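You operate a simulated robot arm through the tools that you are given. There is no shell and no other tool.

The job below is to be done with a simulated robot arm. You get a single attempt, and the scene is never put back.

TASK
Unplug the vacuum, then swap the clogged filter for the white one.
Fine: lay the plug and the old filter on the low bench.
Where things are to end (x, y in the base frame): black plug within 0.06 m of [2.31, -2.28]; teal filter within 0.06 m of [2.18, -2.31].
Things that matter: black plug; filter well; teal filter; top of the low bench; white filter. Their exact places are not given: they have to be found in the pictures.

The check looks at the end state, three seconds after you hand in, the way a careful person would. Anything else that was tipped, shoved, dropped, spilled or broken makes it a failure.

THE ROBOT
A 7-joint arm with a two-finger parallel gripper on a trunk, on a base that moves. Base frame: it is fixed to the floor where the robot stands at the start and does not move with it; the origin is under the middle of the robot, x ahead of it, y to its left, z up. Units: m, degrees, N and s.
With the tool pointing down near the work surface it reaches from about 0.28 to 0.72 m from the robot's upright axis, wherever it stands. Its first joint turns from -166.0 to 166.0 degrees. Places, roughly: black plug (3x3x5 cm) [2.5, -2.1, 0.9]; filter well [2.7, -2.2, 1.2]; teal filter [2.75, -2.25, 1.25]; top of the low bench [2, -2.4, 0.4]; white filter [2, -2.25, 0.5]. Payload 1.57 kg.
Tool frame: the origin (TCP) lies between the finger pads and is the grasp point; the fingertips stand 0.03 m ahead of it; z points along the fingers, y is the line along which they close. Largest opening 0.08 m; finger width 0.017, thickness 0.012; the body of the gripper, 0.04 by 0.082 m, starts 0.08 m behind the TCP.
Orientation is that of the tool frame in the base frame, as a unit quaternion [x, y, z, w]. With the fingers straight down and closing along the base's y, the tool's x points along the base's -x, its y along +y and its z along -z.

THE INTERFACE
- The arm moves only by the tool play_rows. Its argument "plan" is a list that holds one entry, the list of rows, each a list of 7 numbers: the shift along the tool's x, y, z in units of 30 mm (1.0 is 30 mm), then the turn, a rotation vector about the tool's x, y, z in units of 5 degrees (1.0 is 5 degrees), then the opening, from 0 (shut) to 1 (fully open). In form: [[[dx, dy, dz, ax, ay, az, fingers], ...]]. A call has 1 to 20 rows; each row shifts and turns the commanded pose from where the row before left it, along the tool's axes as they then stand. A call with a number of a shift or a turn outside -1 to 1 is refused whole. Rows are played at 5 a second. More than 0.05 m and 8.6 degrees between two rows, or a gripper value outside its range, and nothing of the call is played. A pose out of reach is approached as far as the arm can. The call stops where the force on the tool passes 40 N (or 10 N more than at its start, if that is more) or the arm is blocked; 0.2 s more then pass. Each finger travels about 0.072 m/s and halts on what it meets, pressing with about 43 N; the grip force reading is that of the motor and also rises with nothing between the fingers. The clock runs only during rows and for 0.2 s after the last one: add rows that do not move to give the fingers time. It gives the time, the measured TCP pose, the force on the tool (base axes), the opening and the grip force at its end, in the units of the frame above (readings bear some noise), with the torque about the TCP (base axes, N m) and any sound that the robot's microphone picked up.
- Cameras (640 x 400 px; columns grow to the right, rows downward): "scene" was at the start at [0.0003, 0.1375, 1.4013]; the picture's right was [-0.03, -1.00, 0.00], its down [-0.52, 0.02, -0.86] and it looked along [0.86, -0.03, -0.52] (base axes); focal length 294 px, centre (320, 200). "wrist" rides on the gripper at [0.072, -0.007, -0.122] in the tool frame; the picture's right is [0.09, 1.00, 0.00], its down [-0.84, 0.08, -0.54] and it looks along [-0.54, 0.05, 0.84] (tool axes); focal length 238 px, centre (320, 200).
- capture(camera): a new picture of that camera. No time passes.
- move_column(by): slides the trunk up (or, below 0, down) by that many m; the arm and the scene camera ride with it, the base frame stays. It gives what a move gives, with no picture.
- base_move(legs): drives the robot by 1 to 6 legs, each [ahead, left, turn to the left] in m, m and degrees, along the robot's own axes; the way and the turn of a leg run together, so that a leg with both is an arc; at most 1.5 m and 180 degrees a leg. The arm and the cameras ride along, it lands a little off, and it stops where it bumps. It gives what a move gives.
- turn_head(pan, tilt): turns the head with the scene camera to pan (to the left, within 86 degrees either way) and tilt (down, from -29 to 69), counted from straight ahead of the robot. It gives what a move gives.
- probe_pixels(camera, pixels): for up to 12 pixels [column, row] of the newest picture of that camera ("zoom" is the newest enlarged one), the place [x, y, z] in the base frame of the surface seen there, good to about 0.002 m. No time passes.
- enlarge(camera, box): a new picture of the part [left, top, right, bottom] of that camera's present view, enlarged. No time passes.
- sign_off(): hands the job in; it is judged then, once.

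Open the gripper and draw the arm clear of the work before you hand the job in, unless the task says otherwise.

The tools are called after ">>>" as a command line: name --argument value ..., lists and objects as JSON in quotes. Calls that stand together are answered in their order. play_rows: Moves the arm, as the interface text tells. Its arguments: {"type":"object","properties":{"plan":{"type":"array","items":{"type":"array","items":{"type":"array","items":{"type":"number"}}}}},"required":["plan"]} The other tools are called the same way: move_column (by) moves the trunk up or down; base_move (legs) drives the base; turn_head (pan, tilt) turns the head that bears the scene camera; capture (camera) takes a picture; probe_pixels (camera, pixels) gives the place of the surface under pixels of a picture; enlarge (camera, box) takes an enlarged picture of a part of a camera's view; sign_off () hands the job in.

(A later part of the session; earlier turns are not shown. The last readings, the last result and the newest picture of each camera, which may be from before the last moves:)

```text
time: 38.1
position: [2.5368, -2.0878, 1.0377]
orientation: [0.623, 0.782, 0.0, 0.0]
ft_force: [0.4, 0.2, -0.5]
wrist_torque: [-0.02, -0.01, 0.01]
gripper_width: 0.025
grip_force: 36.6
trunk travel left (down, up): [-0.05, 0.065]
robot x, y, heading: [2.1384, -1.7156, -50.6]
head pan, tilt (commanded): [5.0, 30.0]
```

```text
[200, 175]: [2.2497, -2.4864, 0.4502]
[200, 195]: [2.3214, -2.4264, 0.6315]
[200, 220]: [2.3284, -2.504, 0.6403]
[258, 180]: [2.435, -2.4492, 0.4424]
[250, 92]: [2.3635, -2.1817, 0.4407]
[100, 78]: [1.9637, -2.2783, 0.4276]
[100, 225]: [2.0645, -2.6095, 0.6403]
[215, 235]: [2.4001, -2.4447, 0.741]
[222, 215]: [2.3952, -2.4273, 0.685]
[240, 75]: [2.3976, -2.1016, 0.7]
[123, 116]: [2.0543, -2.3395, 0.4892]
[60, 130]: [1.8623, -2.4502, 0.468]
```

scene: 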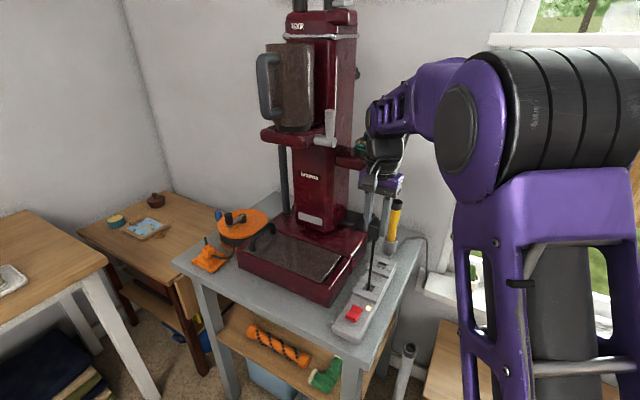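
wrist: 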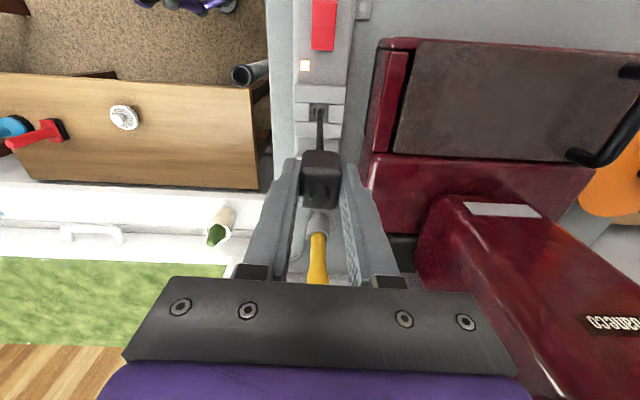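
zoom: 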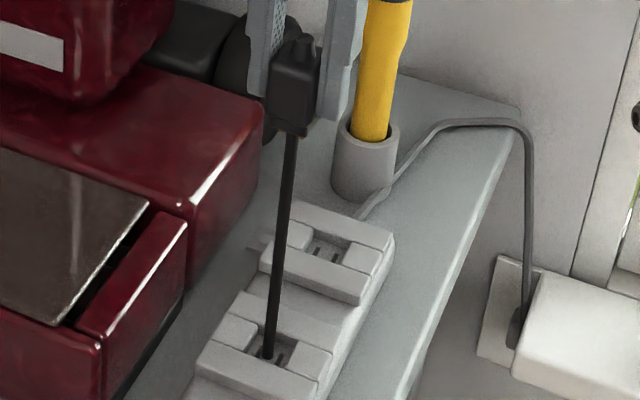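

The sill front edge is 0.14 m behind the plug spot, and the bench end ~0.08 m away, so there is room. I carry the plug horizontally to above (2.312,-2.28).

>>> play_rows --plan '[[[-0.4553, -0.874, 0, 0, 0, 0, 0], [-0.4553, -0.874, 0, 0, 0, 0, 0], [-0.4553, -0.874, 0, 0, 0, 0, 0], [-0.4553, -0.874, 0, 0, 0, 0, 0], [-0.4553, -0.874, 0, 0, 0, 0, 0], [-0.4553, -0.874, 0, 0, 0, 0, 0], [-0.4553, -0.874, 0, 0, 0, 0, 0], [-0.4553, -0.874, 0, 0, 0, 0, 0], [-0.4553, -0.874, 0, 0, 0, 0, 0], [-0.4553, -0.874, 0, 0, 0, 0, 0], [0, 0, 0, 0, 0, 0, 0]]]'

>>> turn_head --pan -5 --tilt 40

>>> capture --camera "scene"

>>> capture --camera "wrist"

```text
time: 40.5
position: [2.313, -2.2813, 1.0381]
orientation: [0.622, 0.783, 0.0, 0.001]
ft_force: [0.1, -0.4, -0.2]
wrist_torque: [-0.01, 0.0, -0.02]
gripper_width: 0.025
grip_force: 36.1
trunk travel left (down, up): [-0.05, 0.065]
robot x, y, heading: [2.1384, -1.7188, -50.5]
head pan, tilt (commanded): [5.0, 30.0]
```

```text
time: 41.2
position: [2.3122, -2.2811, 1.0371]
orientation: [0.623, 0.782, 0.0, 0.0]
ft_force: [0.2, 0.8, -0.8]
wrist_torque: [0.0, -0.02, 0.0]
gripper_width: 0.0248
grip_force: 36.7
trunk travel left (down, up): [-0.05, 0.065]
robot x, y, heading: [2.1352, -1.7159, -50.4]
head pan, tilt (commanded): [-5.0, 40.0]
```

```text
taken
```

scene: 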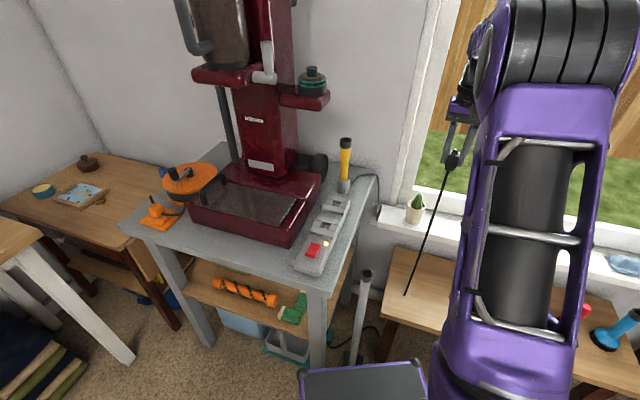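

```text
taken
```

wrist: 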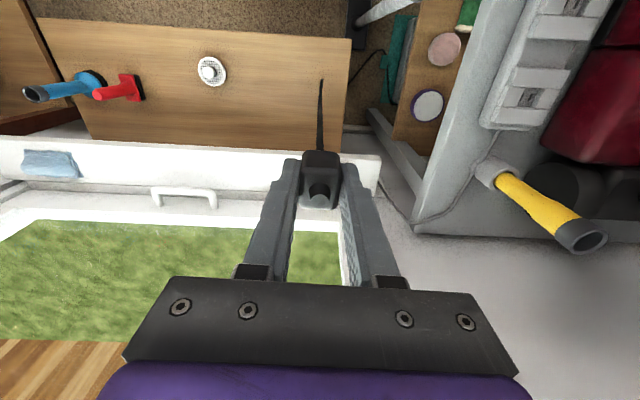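

The black line now hangs straight down from the plug to around (405,293) on the bench. I probe along it to see whether it is a dangling cord.

>>> probe_pixels --camera "scene" --pixels '[[405, 293], [406, 290], [412, 272], [420, 250], [430, 222], [440, 194], [448, 172], [403, 297]]'

>>> enlarge --camera "scene" --box '[370, 130, 490, 320]'

```text
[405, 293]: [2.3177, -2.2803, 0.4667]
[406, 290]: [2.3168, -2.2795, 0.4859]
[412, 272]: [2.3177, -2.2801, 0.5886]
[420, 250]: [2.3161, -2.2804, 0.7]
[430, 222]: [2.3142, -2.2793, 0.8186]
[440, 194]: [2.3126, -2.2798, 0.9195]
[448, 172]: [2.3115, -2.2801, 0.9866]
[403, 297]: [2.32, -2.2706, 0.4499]
```

```text
2.11 times, centred on (430, 225) of scene
```

zoom: 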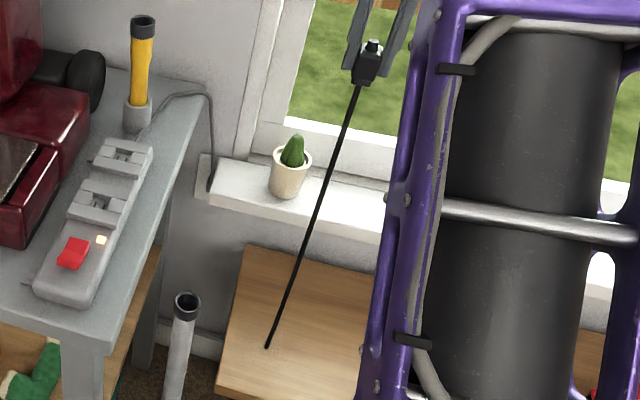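

The line is perfectly vertical from the plug to the surface below, with no force, so it is just a hanging line. I descend part way to z≈0.75 and check the arm clearance to the wand and sill.

>>> play_rows --plan '[[[0, 0, 0.95, 0, 0, 0, 0], [0, 0, 0.95, 0, 0, 0, 0], [0, 0, 0.95, 0, 0, 0, 0], [0, 0, 0.95, 0, 0, 0, 0], [0, 0, 0.95, 0, 0, 0, 0], [0, 0, 0.95, 0, 0, 0, 0], [0, 0, 0.95, 0, 0, 0, 0], [0, 0, 0.95, 0, 0, 0, 0], [0, 0, 0.95, 0, 0, 0, 0], [0, 0, 0.95, 0, 0, 0, 0], [0, 0, 0, 0, 0, 0, 0]]]'

>>> capture --camera "scene"

>>> capture --camera "wrist"

```text
time: 43.6
position: [2.3138, -2.2808, 0.7529]
orientation: [0.623, 0.782, 0.0, -0.001]
ft_force: [0.2, 0.2, -0.1]
wrist_torque: [0.01, 0.0, 0.04]
gripper_width: 0.0249
grip_force: 36.6
trunk travel left (down, up): [-0.05, 0.065]
robot x, y, heading: [2.1376, -1.7122, -50.5]
head pan, tilt (commanded): [-5.0, 40.0]
```

```text
taken
```

scene: 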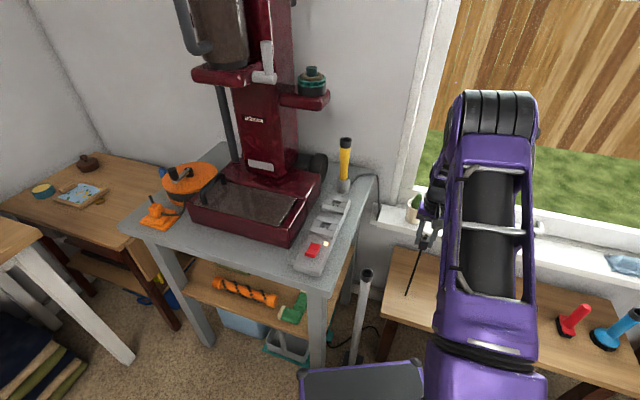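

```text
taken
```

wrist: 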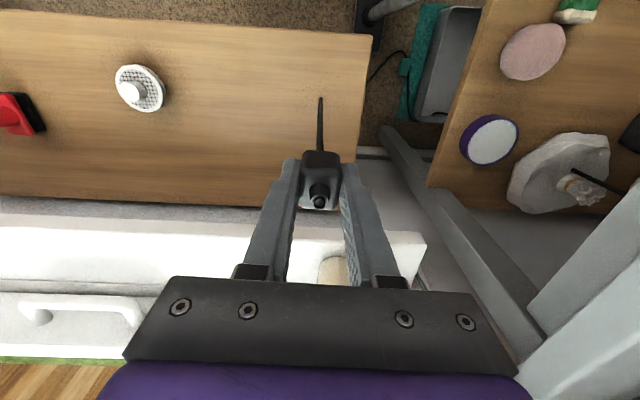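

The elbow at (490,110) reaches out toward the window as the tool goes down. I probe the elbow, forearm, sill and wall positions to see the clearance.

>>> probe_pixels --camera "scene" --pixels '[[490, 95], [465, 120], [530, 130], [440, 160], [430, 200], [430, 240], [400, 180], [560, 120], [590, 250], [420, 200], [450, 300], [418, 245]]'

>>> enlarge --camera "scene" --box '[380, 80, 560, 320]'

```text
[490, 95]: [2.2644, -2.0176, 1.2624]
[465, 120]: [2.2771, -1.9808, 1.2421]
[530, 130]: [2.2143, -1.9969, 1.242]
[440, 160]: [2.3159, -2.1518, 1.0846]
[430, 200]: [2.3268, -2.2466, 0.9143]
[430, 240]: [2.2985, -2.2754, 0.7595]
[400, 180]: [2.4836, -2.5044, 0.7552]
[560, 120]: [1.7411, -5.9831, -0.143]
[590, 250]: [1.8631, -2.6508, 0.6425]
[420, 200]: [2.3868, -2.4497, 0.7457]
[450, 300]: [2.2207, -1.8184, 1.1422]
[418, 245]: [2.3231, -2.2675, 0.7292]
```

```text
1.67 times, centred on (470, 200) of scene
```

zoom: 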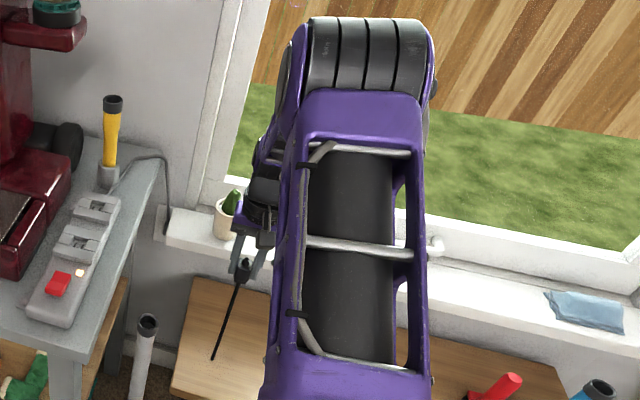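

The elbow is at (2.24,-2.02,1.26), far from the wall, and the wrist keeps ~0.15 m from the sill. I continue down to z≈0.53.

>>> play_rows --plan '[[[0, 0, 0.929, 0, 0, 0, 0], [0, 0, 0.929, 0, 0, 0, 0], [0, 0, 0.929, 0, 0, 0, 0], [0, 0, 0.929, 0, 0, 0, 0], [0, 0, 0.929, 0, 0, 0, 0], [0, 0, 0.929, 0, 0, 0, 0], [0, 0, 0.929, 0, 0, 0, 0], [0, 0, 0.929, 0, 0, 0, 0], [0, 0, 0, 0, 0, 0, 0]]]'

>>> capture --camera "wrist"

>>> capture --camera "scene"

>>> enlarge --camera "scene" --box '[380, 200, 500, 320]'

```text
time: 45.6
position: [2.3128, -2.2789, 0.5282]
orientation: [0.623, 0.782, 0.0, 0.0]
ft_force: [-0.7, 0.1, 0.1]
wrist_torque: [0.01, 0.02, 0.01]
gripper_width: 0.025
grip_force: 36.2
trunk travel left (down, up): [-0.05, 0.065]
robot x, y, heading: [2.1323, -1.7185, -50.2]
head pan, tilt (commanded): [-5.0, 40.0]
```

```text
taken
```

wrist: 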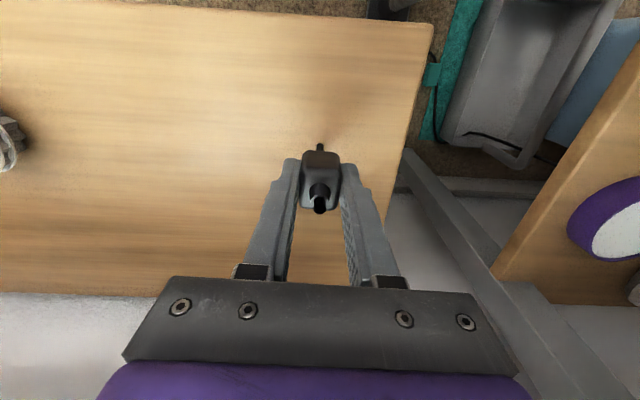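

```text
taken
```

scene: 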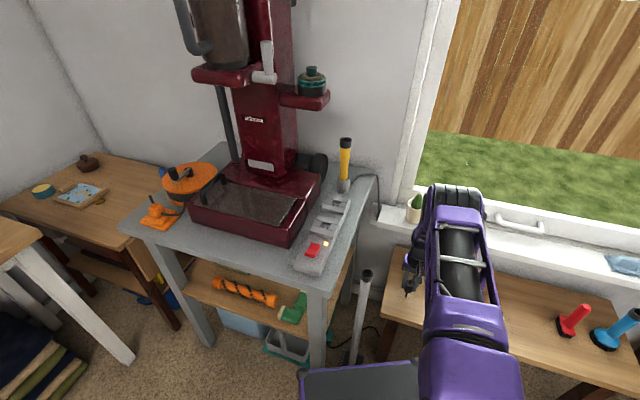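

```text
3.33 times, centred on (440, 260) of scene
```

zoom: 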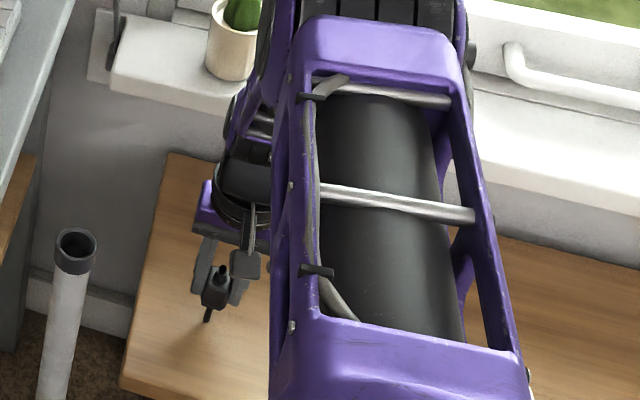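

The plug hangs ~4 cm above the bench at the right spot. I lower slowly toward contact.

>>> play_rows --plan '[[[0, 0, 0.25, 0, 0, 0, 0], [0, 0, 0.25, 0, 0, 0, 0], [0, 0, 0.25, 0, 0, 0, 0], [0, 0, 0.2, 0, 0, 0, 0], [0, 0, 0.1, 0, 0, 0, 0], [0, 0, 0, 0, 0, 0, 0]]]'

>>> capture --camera "scene"

>>> enlarge --camera "scene" --box '[380, 240, 460, 320]'

```text
time: 47.0
position: [2.314, -2.2799, 0.4966]
orientation: [0.623, 0.782, 0.0, 0.0]
ft_force: [-0.6, -0.3, -1.1]
wrist_torque: [-0.03, -0.02, 0.03]
gripper_width: 0.0247
grip_force: 36.6
trunk travel left (down, up): [-0.05, 0.065]
robot x, y, heading: [2.1357, -1.7173, -50.4]
head pan, tilt (commanded): [-5.0, 40.0]
```

```text
taken
```

scene: 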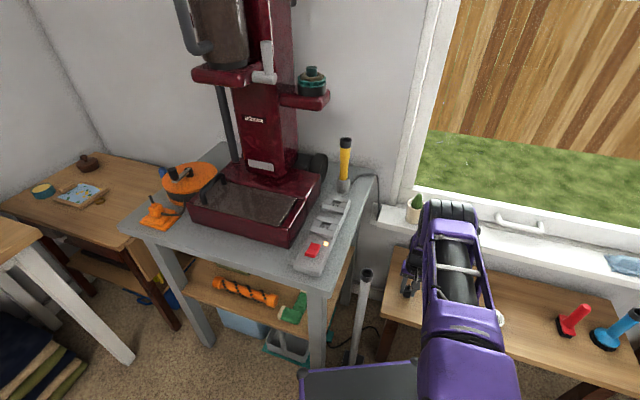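

```text
5.00 times, centred on (420, 280) of scene
```

zoom: 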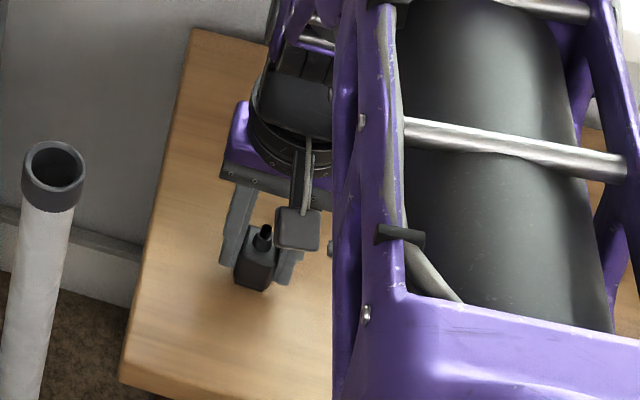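

Still no contact at TCP z 0.4966; the plug bottom is a few mm above the bench. I lower in 2 mm steps.

>>> play_rows --plan '[[[0, 0, 0.067, 0, 0, 0, 0], [0, 0, 0.067, 0, 0, 0, 0], [0, 0, 0, 0, 0, 0, 0]]]'

>>> enlarge --camera "scene" --box '[395, 265, 435, 305]'

>>> probe_pixels --camera "zoom" --pixels '[[200, 150], [220, 240], [200, 260], [240, 270], [180, 240], [230, 300], [260, 250], [160, 290]]'

```text
time: 47.9
position: [2.3125, -2.282, 0.4935]
orientation: [0.623, 0.783, 0.0, 0.0]
ft_force: [0.9, 1.3, 3.5]
wrist_torque: [0.06, -0.02, 0.0]
gripper_width: 0.025
grip_force: 37.1
trunk travel left (down, up): [-0.05, 0.065]
robot x, y, heading: [2.1373, -1.7158, -50.5]
head pan, tilt (commanded): [-5.0, 40.0]
```

```text
10.00 times, centred on (415, 285) of scene
```

zoom: 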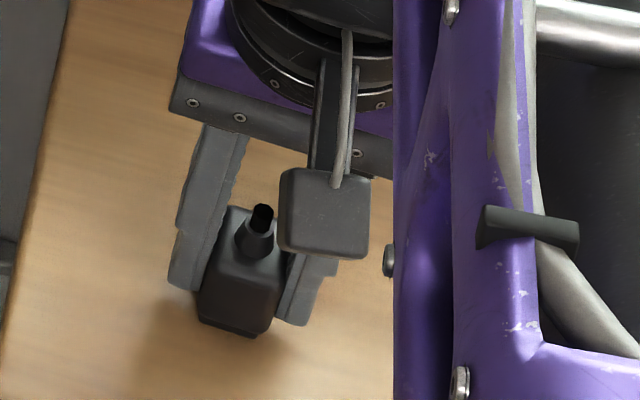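

```text
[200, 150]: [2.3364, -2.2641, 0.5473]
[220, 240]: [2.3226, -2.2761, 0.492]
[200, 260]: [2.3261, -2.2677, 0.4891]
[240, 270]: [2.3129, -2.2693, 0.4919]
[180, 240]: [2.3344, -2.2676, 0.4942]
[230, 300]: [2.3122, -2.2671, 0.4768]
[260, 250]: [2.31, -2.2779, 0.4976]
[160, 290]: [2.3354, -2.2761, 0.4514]
```

Force of 3.5 N shows the plug is now standing on the bench. I open the fingers gently and check.

>>> play_rows --plan '[[[0, 0, 0, 0, 0, 0, 0.33], [0, 0, 0, 0, 0, 0, 0.4], [0, 0, 0, 0, 0, 0, 0.55], [0, 0, 0, 0, 0, 0, 0.65], [0, 0, 0, 0, 0, 0, 0.65]]]'

>>> capture --camera "wrist"

>>> enlarge --camera "scene" --box '[395, 265, 435, 305]'

```text
time: 49.0
position: [2.3115, -2.2808, 0.4923]
orientation: [0.623, 0.782, 0.001, 0.0]
ft_force: [0.0, 0.0, -0.1]
wrist_torque: [-0.01, 0.0, -0.03]
gripper_width: 0.0519
grip_force: 0.0
trunk travel left (down, up): [-0.05, 0.065]
robot x, y, heading: [2.1355, -1.7202, -50.4]
head pan, tilt (commanded): [-5.0, 40.0]
```

```text
taken
```

wrist: 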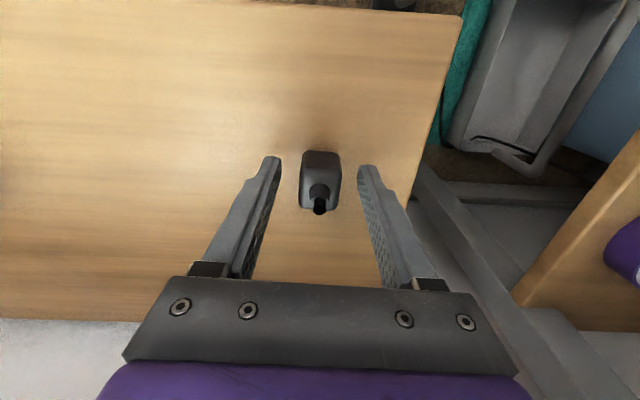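

```text
10.00 times, centred on (415, 285) of scene
```

zoom: 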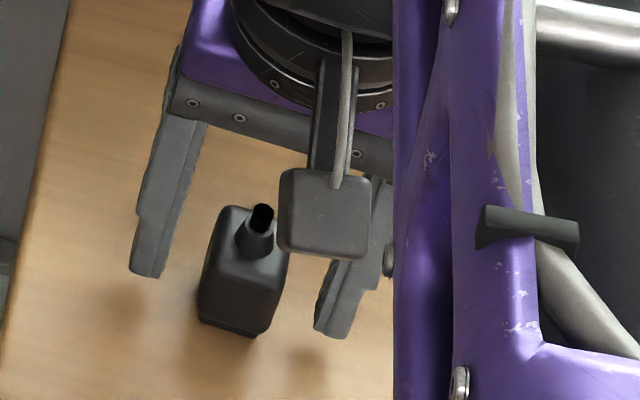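

The plug stands upright at about (2.312,-2.281) and is released. I lift the open gripper straight up, then keep rising while turning the tool back to a yaw of about -12° for the filter.

>>> play_rows --plan '[[[0, 0, -0.5, 0, 0, 0, 0.65], [0, 0, -0.8, 0, 0, 0, 0.65], [0, 0, -1, 0, 0, 0, 0.65], [0, 0, -1, 0, 0, 0, 0.65], [0, 0, -1, 0, 0, 0, 0.65], [0, 0, -1, 0, 0, 0, 0.65], [0, 0, -1, 0, 0, 0, 0.65], [0, 0, -1, 0, 0, 0, 0.65], [0, 0, -1, 0, 0, 0, 0.65], [0, 0, -1, 0, 0, 0, 0.65], [0, 0, -1, 0, 0, 0, 0.65], [0, 0, -1, 0, 0, 0, 0.65], [0, 0, -1, 0, 0, 0, 0.65], [0, 0, -1, 0, 0, 0, 0.65], [0, 0, -1, 0, 0, 0, 0.65], [0, 0, -1, 0, 0, 0, 0.65], [0, 0, -1, 0, 0, 0, 0.65], [0, 0, -1, 0, 0, 0, 0.65], [0, 0, -1, 0, 0, 0, 0.65], [0, 0, -1, 0, 0, 0, 0.65]]]'

>>> capture --camera "scene"

```text
time: 53.2
position: [2.3113, -2.2812, 1.0728]
orientation: [0.623, 0.782, 0.0, -0.001]
ft_force: [0.0, 0.1, 0.0]
wrist_torque: [0.03, 0.0, -0.03]
gripper_width: 0.0522
grip_force: 0.0
trunk travel left (down, up): [-0.05, 0.065]
robot x, y, heading: [2.1325, -1.7121, -50.2]
head pan, tilt (commanded): [-5.0, 40.0]
```

```text
taken
```

scene: 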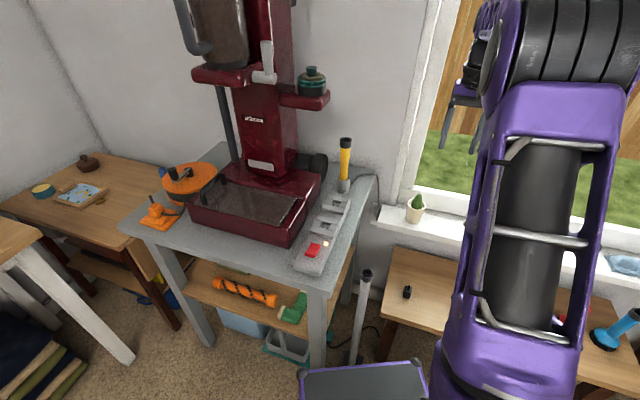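

The plug stands on the bench at (407,292). Now I rise to z≈1.27 while turning the tool by +65° to yaw ≈ -12°.

>>> play_rows --plan '[[[0, 0, -0.506, 0, 0, -1, 0.65], [0, 0, -0.506, 0, 0, -1, 0.65], [0, 0, -0.506, 0, 0, -1, 0.65], [0, 0, -0.506, 0, 0, -1, 0.65], [0, 0, -0.506, 0, 0, -1, 0.65], [0, 0, -0.506, 0, 0, -1, 0.65], [0, 0, -0.506, 0, 0, -1, 0.65], [0, 0, -0.506, 0, 0, -1, 0.65], [0, 0, -0.506, 0, 0, -1, 0.65], [0, 0, -0.506, 0, 0, -1, 0.65], [0, 0, -0.506, 0, 0, -1, 0.65], [0, 0, -0.506, 0, 0, -1, 0.65], [0, 0, -0.506, 0, 0, -1, 0.65], [0, 0, 0, 0, 0, 0, 0.65]]]'

>>> turn_head --pan 5 --tilt 15

>>> capture --camera "scene"

>>> enlarge --camera "scene" --box '[300, 100, 400, 240]'

```text
time: 56.2
position: [2.2926, -2.234, 1.2775]
orientation: [0.105, 0.994, 0.001, -0.001]
ft_force: [0.0, 0.5, 0.8]
wrist_torque: [-0.01, -0.03, 0.0]
gripper_width: 0.0521
grip_force: 0.1
out of reach, approached as far as the arm can: row 11, 12, 13
trunk travel left (down, up): [-0.05, 0.065]
robot x, y, heading: [2.1381, -1.719, -50.5]
head pan, tilt (commanded): [-5.0, 40.0]
```

```text
time: 57.1
position: [2.2926, -2.235, 1.2774]
orientation: [0.103, 0.995, 0.001, 0.0]
ft_force: [-0.8, 0.6, 0.0]
wrist_torque: [0.03, -0.01, 0.02]
gripper_width: 0.052
grip_force: 0.0
trunk travel left (down, up): [-0.05, 0.065]
robot x, y, heading: [2.1329, -1.7202, -50.6]
head pan, tilt (commanded): [5.0, 15.0]
```

```text
taken
```

scene: 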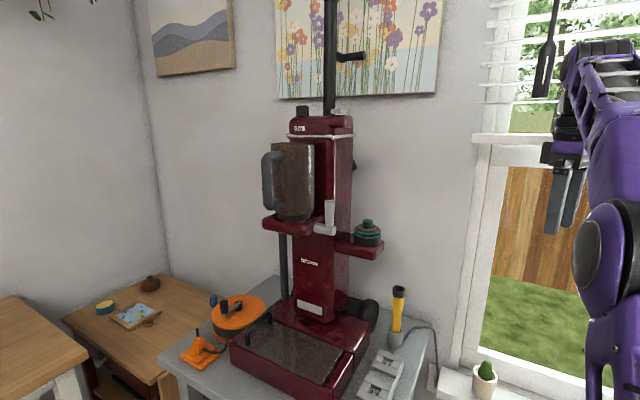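

```text
2.86 times, centred on (350, 170) of scene
```

zoom: 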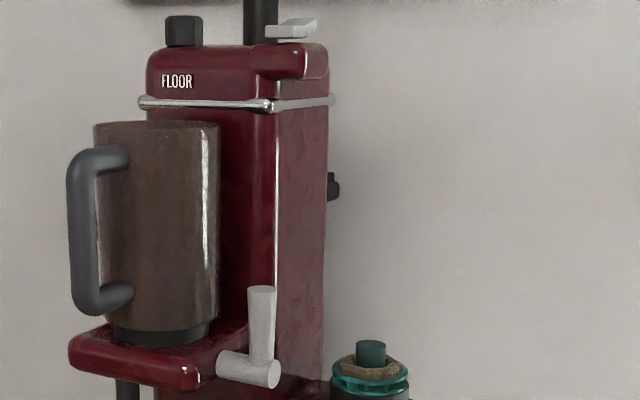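

Tool-down reach is short at this height (rows 11-13 limited at r≈0.54 m), so the filter at r≈0.70 m needs a tool tilted outward about 40°. I raise the trunk a bit and then lower slightly, turn to the radial azimuth (-43.5°) and tilt by 40°.

>>> move_column --by 0.055

>>> play_rows --plan '[[[0, 0, 0.5, 0, 0, 0.906, 0.65], [0, 0, 0.5, 0, 0, 0.906, 0.65], [0, 0, 0.5, 0, 0, 0.906, 0.65], [0, 0, 0.5, 0, 0, 0.906, 0.65], [0, 0, 0.5, 0, 0, 0.906, 0.65], [0, 0, 0.5, 0, 0, 0.906, 0.65], [0, 0, 0.5, 0, 0, 0.906, 0.65], [0, 0, 0, 0, -1, 0, 0.65], [0, 0, 0, 0, -1, 0, 0.65], [0, 0, 0, 0, -1, 0, 0.65], [0, 0, 0, 0, -1, 0, 0.65], [0, 0, 0, 0, -1, 0, 0.65], [0, 0, 0, 0, -1, 0, 0.65], [0, 0, 0, 0, -1, 0, 0.65], [0, 0, 0, 0, -1, 0, 0.65], [0, 0, 0, 0, 0, 0, 0.65]]]'

>>> capture --camera "scene"

>>> capture --camera "wrist"

```text
time: 58.1
position: [2.2917, -2.2353, 1.3333]
orientation: [0.105, 0.995, 0.0, 0.0]
ft_force: [0.4, -0.4, 0.2]
wrist_torque: [0.0, 0.03, 0.02]
gripper_width: 0.0518
grip_force: 0.0
trunk travel left (down, up): [-0.105, 0.01]
robot x, y, heading: [2.1339, -1.7158, -50.5]
head pan, tilt (commanded): [5.0, 15.0]
```

```text
time: 61.5
position: [2.292, -2.2352, 1.2281]
orientation: [0.351, 0.872, -0.129, 0.318]
ft_force: [-0.5, 0.2, -1.3]
wrist_torque: [0.0, 0.0, 0.0]
gripper_width: 0.0521
grip_force: 0.1
trunk travel left (down, up): [-0.105, 0.01]
robot x, y, heading: [2.1327, -1.7145, -50.3]
head pan, tilt (commanded): [5.0, 15.0]
```

```text
taken
```

scene: 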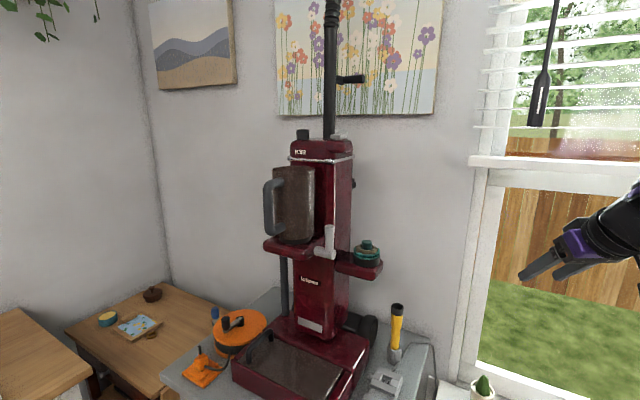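

```text
taken
```

wrist: 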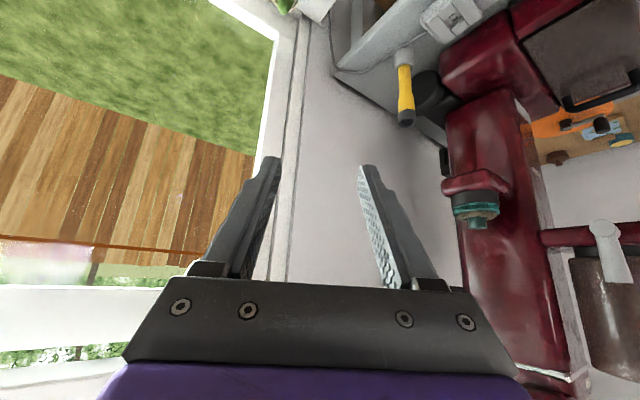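

The tool is tilted 40° with azimuth -44°, at (2.292,-2.235,1.228). I enlarge the filter at (368,253) from this new view and measure it precisely.

>>> enlarge --camera "scene" --box '[340, 230, 400, 280]'

>>> probe_pixels --camera "zoom" --pixels '[[285, 90], [285, 110], [262, 130], [310, 130], [285, 140], [285, 165], [230, 160], [340, 165], [285, 195], [285, 215], [285, 260], [320, 270]]'

```text
8.00 times, centred on (370, 255) of scene
```

zoom: 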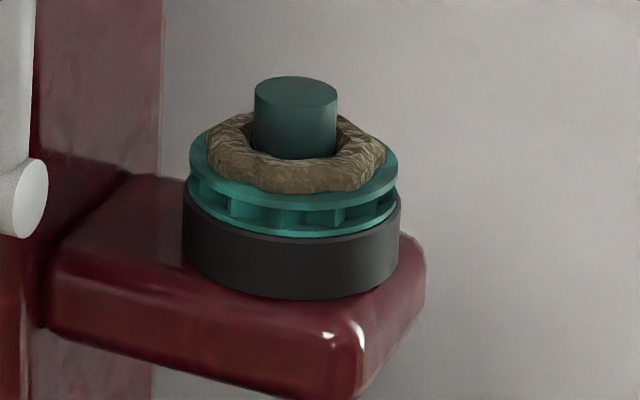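

```text
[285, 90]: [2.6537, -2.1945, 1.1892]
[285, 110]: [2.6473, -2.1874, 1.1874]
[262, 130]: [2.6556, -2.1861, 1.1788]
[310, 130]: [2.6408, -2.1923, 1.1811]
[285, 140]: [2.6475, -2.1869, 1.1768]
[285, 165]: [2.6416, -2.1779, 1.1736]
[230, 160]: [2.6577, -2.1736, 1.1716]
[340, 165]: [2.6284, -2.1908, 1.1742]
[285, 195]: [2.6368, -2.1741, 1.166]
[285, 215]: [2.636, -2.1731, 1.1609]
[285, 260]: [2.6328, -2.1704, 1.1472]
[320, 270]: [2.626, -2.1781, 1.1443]
```

From this view the knob (≈26 mm wide, top z 1.189) is centred at (2.652,-2.199); the clog ring tops out at z≈1.175, leaving ~12 mm to grip. I move to a pre-grasp pose above it, TCP (2.6425,-2.190,1.265).

>>> play_rows --plan '[[[-0.539, 0.766, 0.317, 0, 0, 0, 0.65], [-0.539, 0.766, 0.317, 0, 0, 0, 0.65], [-0.539, 0.766, 0.317, 0, 0, 0, 0.65], [-0.539, 0.766, 0.317, 0, 0, 0, 0.65], [-0.539, 0.766, 0.317, 0, 0, 0, 0.65], [-0.539, 0.766, 0.317, 0, 0, 0, 0.65], [-0.539, 0.766, 0.317, 0, 0, 0, 0.65], [-0.539, 0.766, 0.317, 0, 0, 0, 0.65], [-0.539, 0.766, 0.317, 0, 0, 0, 0.65], [-0.539, 0.766, 0.317, 0, 0, 0, 0.65], [0, 0, 0, 0, 0, 0, 0.65]]]'

>>> capture --camera "scene"

>>> capture --camera "wrist"

```text
time: 63.9
position: [2.5857, -2.1966, 1.2606]
orientation: [0.351, 0.872, -0.128, 0.317]
ft_force: [-0.3, 0.1, 0.0]
wrist_torque: [-0.01, 0.01, 0.01]
gripper_width: 0.0521
grip_force: 0.0
trunk travel left (down, up): [-0.105, 0.01]
robot x, y, heading: [2.1397, -1.7208, -50.5]
head pan, tilt (commanded): [5.0, 15.0]
```

```text
taken
```

scene: 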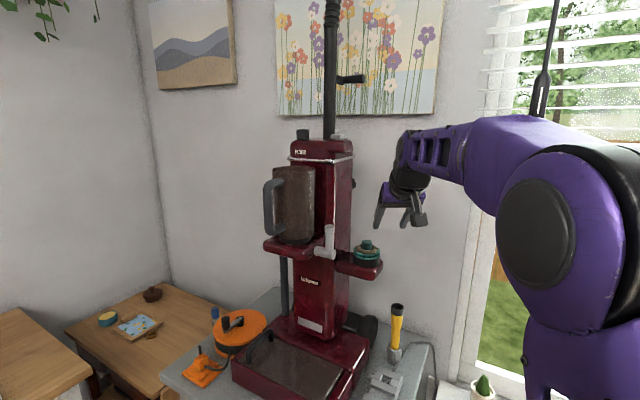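

```text
taken
```

wrist: 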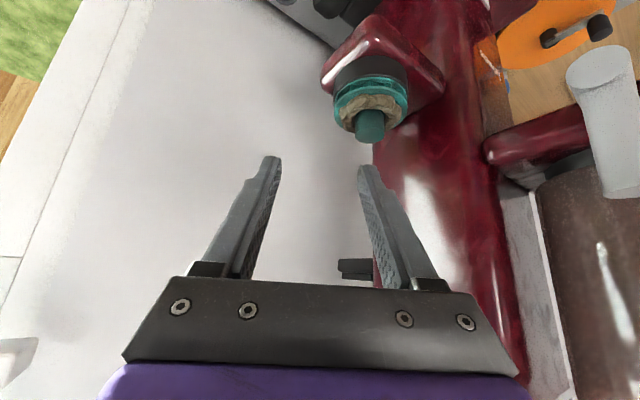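

The approach is reachable and clear; the lever stays ~0.1 m to the side. I finish the move over the knob.

>>> play_rows --plan '[[[-0.482, 0.737, 0.373, 0, 0, 0, 0.65], [-0.482, 0.737, 0.373, 0, 0, 0, 0.65], [0, 0, 0, 0, 0, 0, 0.65]]]'

>>> capture --camera "wrist"

>>> enlarge --camera "scene" --box '[310, 140, 450, 300]'

```text
time: 64.7
position: [2.6413, -2.1902, 1.2624]
orientation: [0.35, 0.872, -0.128, 0.317]
ft_force: [0.1, -0.5, 0.9]
wrist_torque: [0.01, 0.01, -0.02]
gripper_width: 0.0519
grip_force: 0.0
trunk travel left (down, up): [-0.105, 0.01]
robot x, y, heading: [2.1357, -1.7143, -50.2]
head pan, tilt (commanded): [5.0, 15.0]
```

```text
taken
```

wrist: 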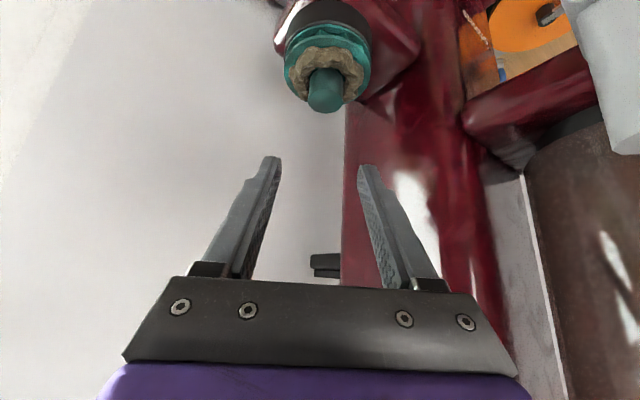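

```text
2.50 times, centred on (380, 220) of scene
```

zoom: 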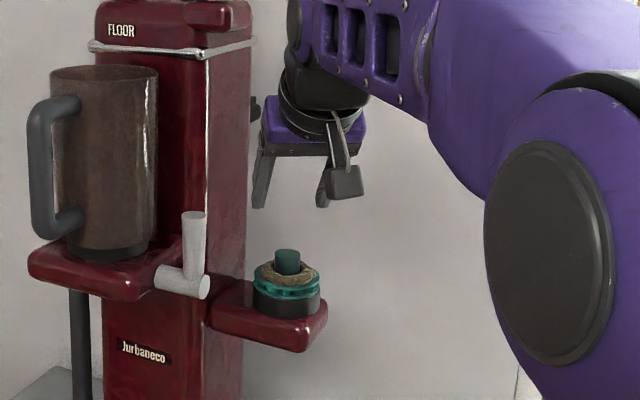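

The knob at wrist (325,90) is nearly on the grip's centre plane. I probe it in the wrist picture to refine the alignment before descending.

>>> enlarge --camera "wrist" --box '[270, 20, 390, 120]'

>>> probe_pixels --camera "zoom" --pixels '[[292, 370], [292, 330], [240, 350], [345, 350], [250, 330], [335, 330], [200, 260], [380, 240], [290, 215], [290, 160], [110, 220], [470, 220]]'

```text
4.00 times, centred on (330, 70) of wrist
```

zoom: 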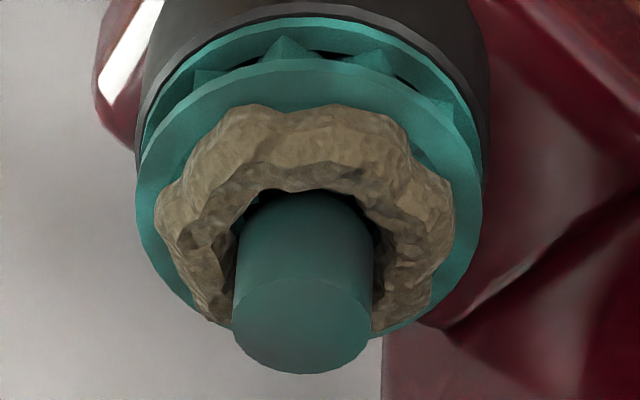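

```text
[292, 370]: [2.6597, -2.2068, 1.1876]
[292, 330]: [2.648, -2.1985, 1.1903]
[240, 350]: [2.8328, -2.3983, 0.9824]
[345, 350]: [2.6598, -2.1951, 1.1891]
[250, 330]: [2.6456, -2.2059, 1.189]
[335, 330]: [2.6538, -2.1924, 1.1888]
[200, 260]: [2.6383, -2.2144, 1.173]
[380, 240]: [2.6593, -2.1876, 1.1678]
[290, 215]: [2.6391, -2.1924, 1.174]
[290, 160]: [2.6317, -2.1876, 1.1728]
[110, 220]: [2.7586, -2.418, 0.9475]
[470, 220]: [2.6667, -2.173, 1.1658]
```

The wrist and scene measurements agree within 3 mm and the knob is centred laterally. I descend vertically to TCP z≈1.206.

>>> play_rows --plan '[[[0.303, 0, 0.36, 0, 0, 0, 0.65], [0.303, 0, 0.36, 0, 0, 0, 0.65], [0.303, 0, 0.36, 0, 0, 0, 0.65], [0.303, 0, 0.36, 0, 0, 0, 0.65], [0, 0, 0, 0, 0, 0, 0.65]]]'

>>> capture --camera "wrist"

>>> enlarge --camera "scene" --box '[330, 200, 410, 280]'

```text
time: 65.9
position: [2.6416, -2.1908, 1.2026]
orientation: [0.35, 0.872, -0.128, 0.317]
ft_force: [0.0, -0.1, 0.3]
wrist_torque: [0.01, 0.0, -0.02]
gripper_width: 0.0518
grip_force: 0.1
trunk travel left (down, up): [-0.105, 0.01]
robot x, y, heading: [2.1333, -1.7109, -50.3]
head pan, tilt (commanded): [5.0, 15.0]
```

```text
taken
```

wrist: 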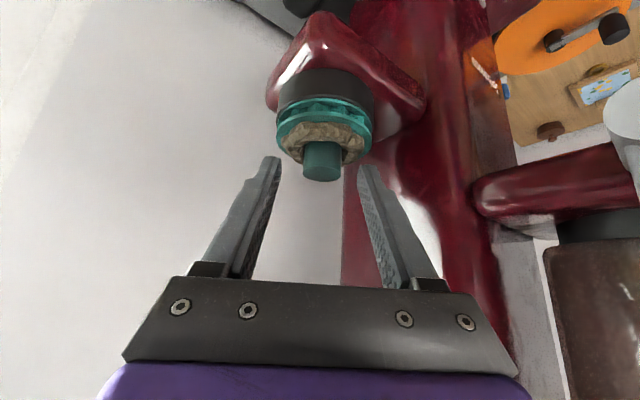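

```text
5.00 times, centred on (370, 240) of scene
```

zoom: 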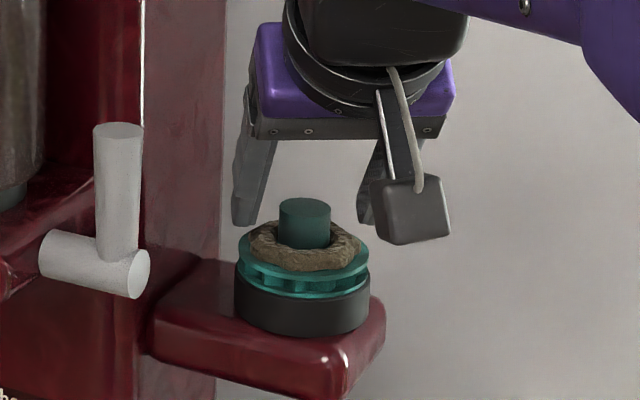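

The fingers are at knob height; I verify where the knob lies relative to the fingertips with a closer wrist view.

>>> enlarge --camera "wrist" --box '[250, 100, 400, 220]'

>>> probe_pixels --camera "zoom" --pixels '[[302, 310], [302, 330], [302, 345], [245, 320], [375, 310], [302, 220], [120, 260], [90, 245], [475, 285], [500, 300], [310, 150], [200, 220]]'

```text
3.33 times, centred on (325, 160) of wrist
```

zoom: 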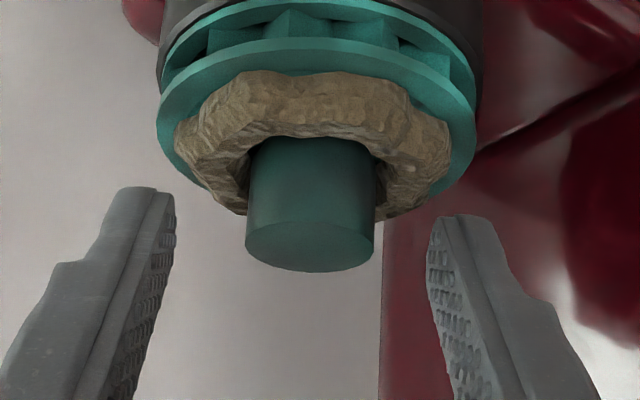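

```text
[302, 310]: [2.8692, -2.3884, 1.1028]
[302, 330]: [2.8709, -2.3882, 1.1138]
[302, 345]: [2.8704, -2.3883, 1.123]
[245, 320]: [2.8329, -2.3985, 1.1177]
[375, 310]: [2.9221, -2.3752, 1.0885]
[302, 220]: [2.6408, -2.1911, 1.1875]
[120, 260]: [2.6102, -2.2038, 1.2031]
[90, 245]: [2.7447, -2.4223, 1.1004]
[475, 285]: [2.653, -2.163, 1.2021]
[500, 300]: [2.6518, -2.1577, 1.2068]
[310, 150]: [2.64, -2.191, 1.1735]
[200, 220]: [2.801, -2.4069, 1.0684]
```

The knob axis is 12 mm ahead of the TCP and centred laterally, as planned. I raise 2 mm to avoid rubbing the clog ring and close on the knob.

>>> play_rows --plan '[[[-0.043, 0, -0.051, 0, 0, 0, 0.65], [0, 0, 0, 0, 0, 0, 0.5], [0, 0, 0, 0, 0, 0, 0.35], [0, 0, 0, 0, 0, 0, 0.25], [0, 0, 0, 0, 0, 0, 0.1], [0, 0, 0, 0, 0, 0, 0.1]]]'

>>> capture --camera "wrist"

>>> enlarge --camera "scene" --box '[330, 200, 410, 280]'

```text
time: 67.3
position: [2.6423, -2.1901, 1.2056]
orientation: [0.35, 0.872, -0.127, 0.317]
ft_force: [1.0, 2.8, -0.1]
wrist_torque: [0.15, -0.12, 0.22]
gripper_width: 0.0262
grip_force: 37.0
trunk travel left (down, up): [-0.105, 0.01]
robot x, y, heading: [2.1371, -1.7177, -50.2]
head pan, tilt (commanded): [5.0, 15.0]
```

```text
taken
```

wrist: 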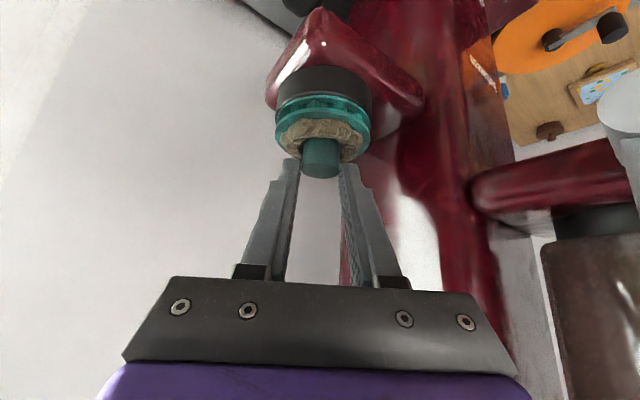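

```text
5.00 times, centred on (370, 240) of scene
```

zoom: 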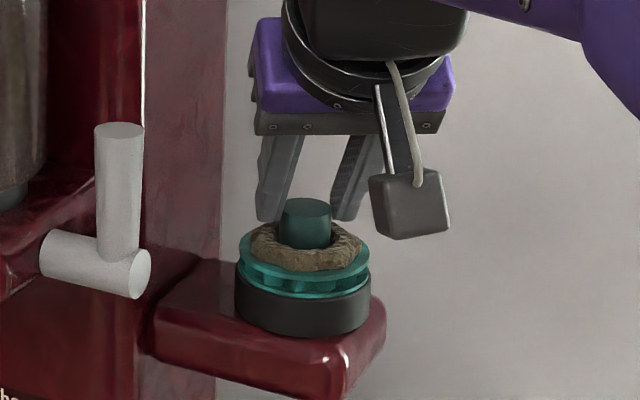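

The knob is gripped (26 mm, 37 N). I lift straight up slowly.

>>> play_rows --plan '[[[0, 0, 0, 0, 0, 0, 0], [-0.065, 0, -0.077, 0, 0, 0, 0], [-0.129, 0, -0.153, 0, 0, 0, 0], [-0.129, 0, -0.153, 0, 0, 0, 0], [-0.129, 0, -0.153, 0, 0, 0, 0], [-0.129, 0, -0.153, 0, 0, 0, 0], [0, 0, 0, 0, 0, 0, 0]]]'

>>> capture --camera "wrist"

>>> enlarge --camera "scene" --box '[330, 200, 410, 280]'

```text
time: 68.9
position: [2.641, -2.19, 1.2335]
orientation: [0.35, 0.872, -0.128, 0.317]
ft_force: [0.3, 0.0, -0.1]
wrist_torque: [0.0, 0.03, 0.02]
gripper_width: 0.026
grip_force: 37.2
trunk travel left (down, up): [-0.105, 0.01]
robot x, y, heading: [2.1363, -1.7186, -50.5]
head pan, tilt (commanded): [5.0, 15.0]
```

```text
taken
```

wrist: 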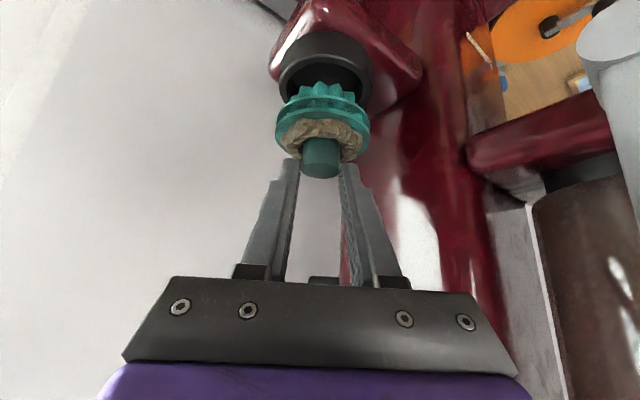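

```text
5.00 times, centred on (370, 240) of scene
```

zoom: 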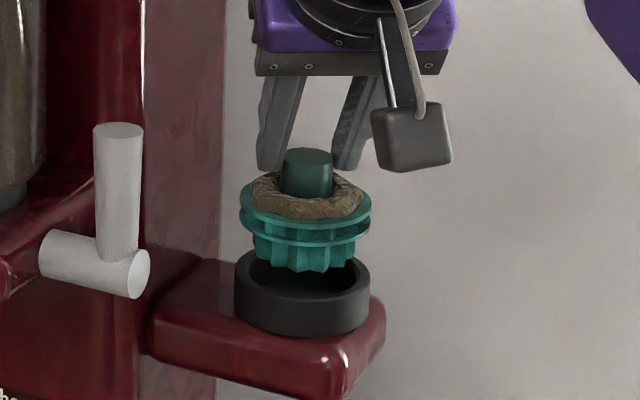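

The teal filter came out cleanly and hangs upright; the well is now visible. I lift a further 30 mm and move back out along the approach path.

>>> play_rows --plan '[[[-0.322, 0, -0.383, 0, 0, 0, 0], [-0.322, 0, -0.383, 0, 0, 0, 0], [0, 0, 0, 0, 0, 0, 0], [0.458, -0.7475, -0.383, 0, 0, 0, 0], [0.458, -0.7475, -0.383, 0, 0, 0, 0], [0.458, -0.7475, -0.383, 0, 0, 0, 0], [0.458, -0.7475, -0.383, 0, 0, 0, 0], [0.458, -0.7475, -0.383, 0, 0, 0, 0], [0.458, -0.7475, -0.383, 0, 0, 0, 0], [0.458, -0.7475, -0.383, 0, 0, 0, 0], [0.458, -0.7475, -0.383, 0, 0, 0, 0], [0.458, -0.7475, -0.383, 0, 0, 0, 0], [0.458, -0.7475, -0.383, 0, 0, 0, 0], [0.458, -0.7475, -0.383, 0, 0, 0, 0], [0.458, -0.7475, -0.383, 0, 0, 0, 0], [0, 0, 0, 0, 0, 0, 0]]]'

>>> capture --camera "wrist"

>>> capture --camera "scene"

>>> enlarge --camera "scene" --box '[330, 220, 410, 290]'

>>> probe_pixels --camera "zoom" --pixels '[[320, 200], [300, 180], [340, 220], [290, 170], [340, 160], [310, 250], [250, 190], [360, 190], [310, 160], [310, 230], [280, 240], [350, 240]]'

```text
time: 72.3
position: [2.2999, -2.2356, 1.2641]
orientation: [0.35, 0.872, -0.128, 0.318]
ft_force: [-0.8, 0.0, -0.5]
wrist_torque: [0.01, -0.01, -0.02]
gripper_width: 0.0258
grip_force: 36.7
trunk travel left (down, up): [-0.105, 0.01]
robot x, y, heading: [2.1351, -1.7165, -50.4]
head pan, tilt (commanded): [5.0, 15.0]
```

```text
taken
```

wrist: 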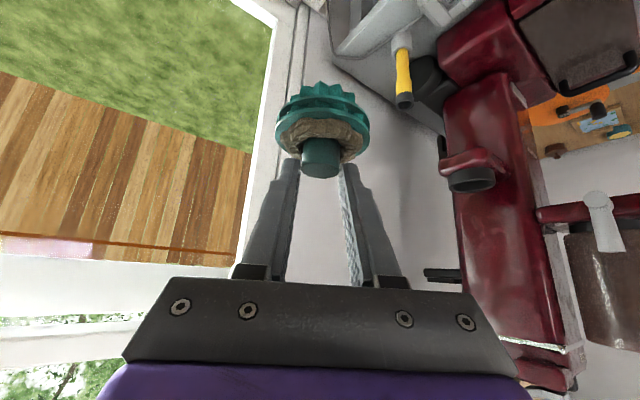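

```text
taken
```

scene: 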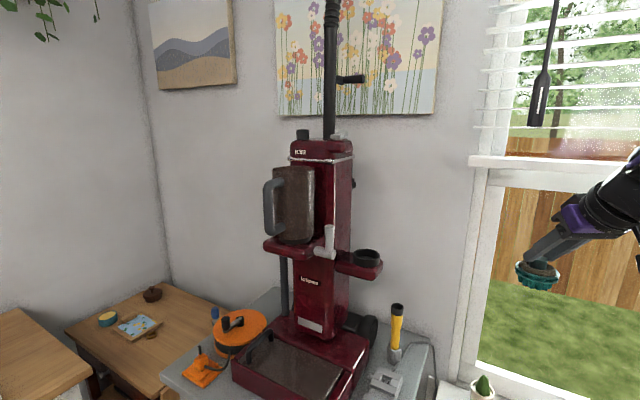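

```text
5.71 times, centred on (370, 255) of scene
```

zoom: 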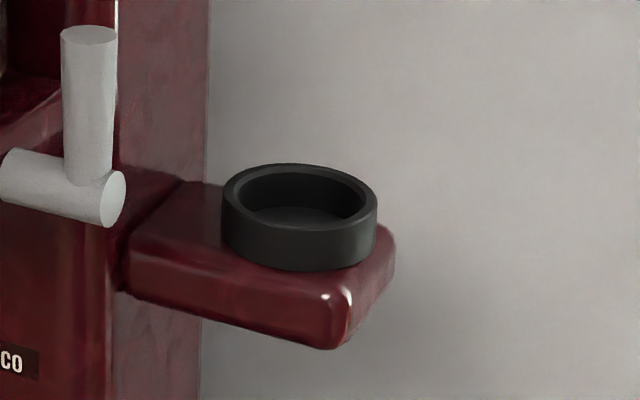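

```text
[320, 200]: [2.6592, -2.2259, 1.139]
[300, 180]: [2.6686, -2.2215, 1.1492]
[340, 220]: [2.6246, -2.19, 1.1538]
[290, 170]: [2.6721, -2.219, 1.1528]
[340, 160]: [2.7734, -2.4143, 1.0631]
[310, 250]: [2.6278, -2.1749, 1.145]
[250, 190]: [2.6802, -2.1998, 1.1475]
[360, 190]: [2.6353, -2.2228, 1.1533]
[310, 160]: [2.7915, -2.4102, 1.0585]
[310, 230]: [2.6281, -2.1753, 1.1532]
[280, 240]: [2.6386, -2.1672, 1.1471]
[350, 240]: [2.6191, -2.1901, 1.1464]
```

The well is empty (rim z≈1.153, floor ≈1.138) and the filter is held upright. I rotate the tool about the vertical by -40° to azimuth ≈ -84° while descending.

>>> play_rows --plan '[[[0.43, 0, 0.511, 0.645, 0, 0.767, 0], [0.43, 0, 0.511, 0.645, 0, 0.767, 0], [0.43, 0, 0.511, 0.645, 0, 0.767, 0], [0.43, 0, 0.511, 0.645, 0, 0.767, 0], [0.43, 0, 0.511, 0.645, 0, 0.767, 0], [0.43, 0, 0.511, 0.645, 0, 0.767, 0], [0.43, 0, 0.511, 0.645, 0, 0.767, 0], [0.43, 0, 0.511, 0.645, 0, 0.767, 0], [0, 0, 0, 0, 0, 0, 0]]]'

>>> turn_head --pan -15 --tilt 40

>>> capture --camera "scene"

>>> capture --camera "wrist"

```text
time: 74.3
position: [2.2998, -2.2373, 1.1026]
orientation: [0.627, 0.7, -0.23, 0.254]
ft_force: [0.2, 0.0, -0.6]
wrist_torque: [0.01, 0.01, 0.04]
gripper_width: 0.0257
grip_force: 36.5
trunk travel left (down, up): [-0.105, 0.01]
robot x, y, heading: [2.1406, -1.7183, -50.3]
head pan, tilt (commanded): [5.0, 15.0]
```

```text
time: 75.2
position: [2.2995, -2.2365, 1.1046]
orientation: [0.626, 0.7, -0.229, 0.255]
ft_force: [0.5, -0.1, -0.4]
wrist_torque: [0.01, -0.01, -0.01]
gripper_width: 0.0258
grip_force: 37.2
trunk travel left (down, up): [-0.105, 0.01]
robot x, y, heading: [2.1352, -1.7157, -50.3]
head pan, tilt (commanded): [-15.0, 40.0]
```

```text
taken
```

scene: 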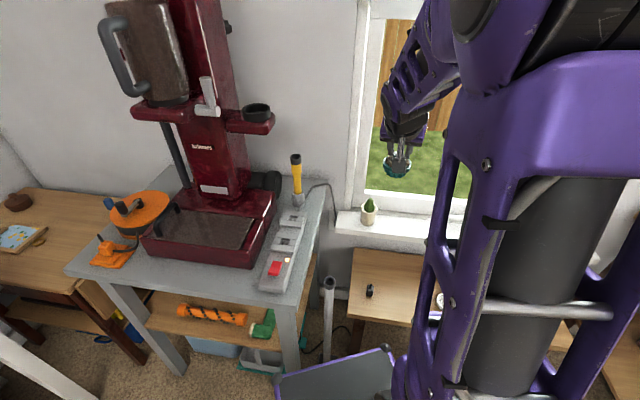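

```text
taken
```

wrist: 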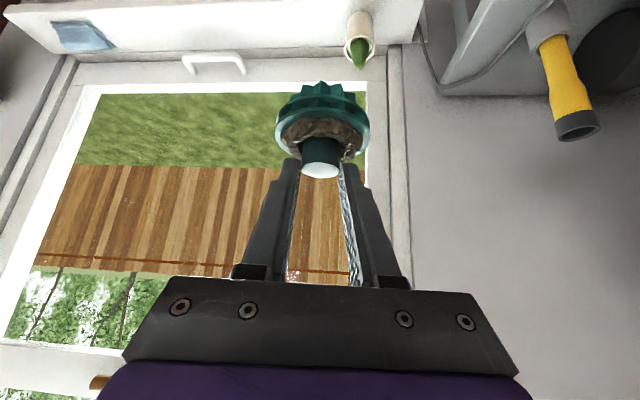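

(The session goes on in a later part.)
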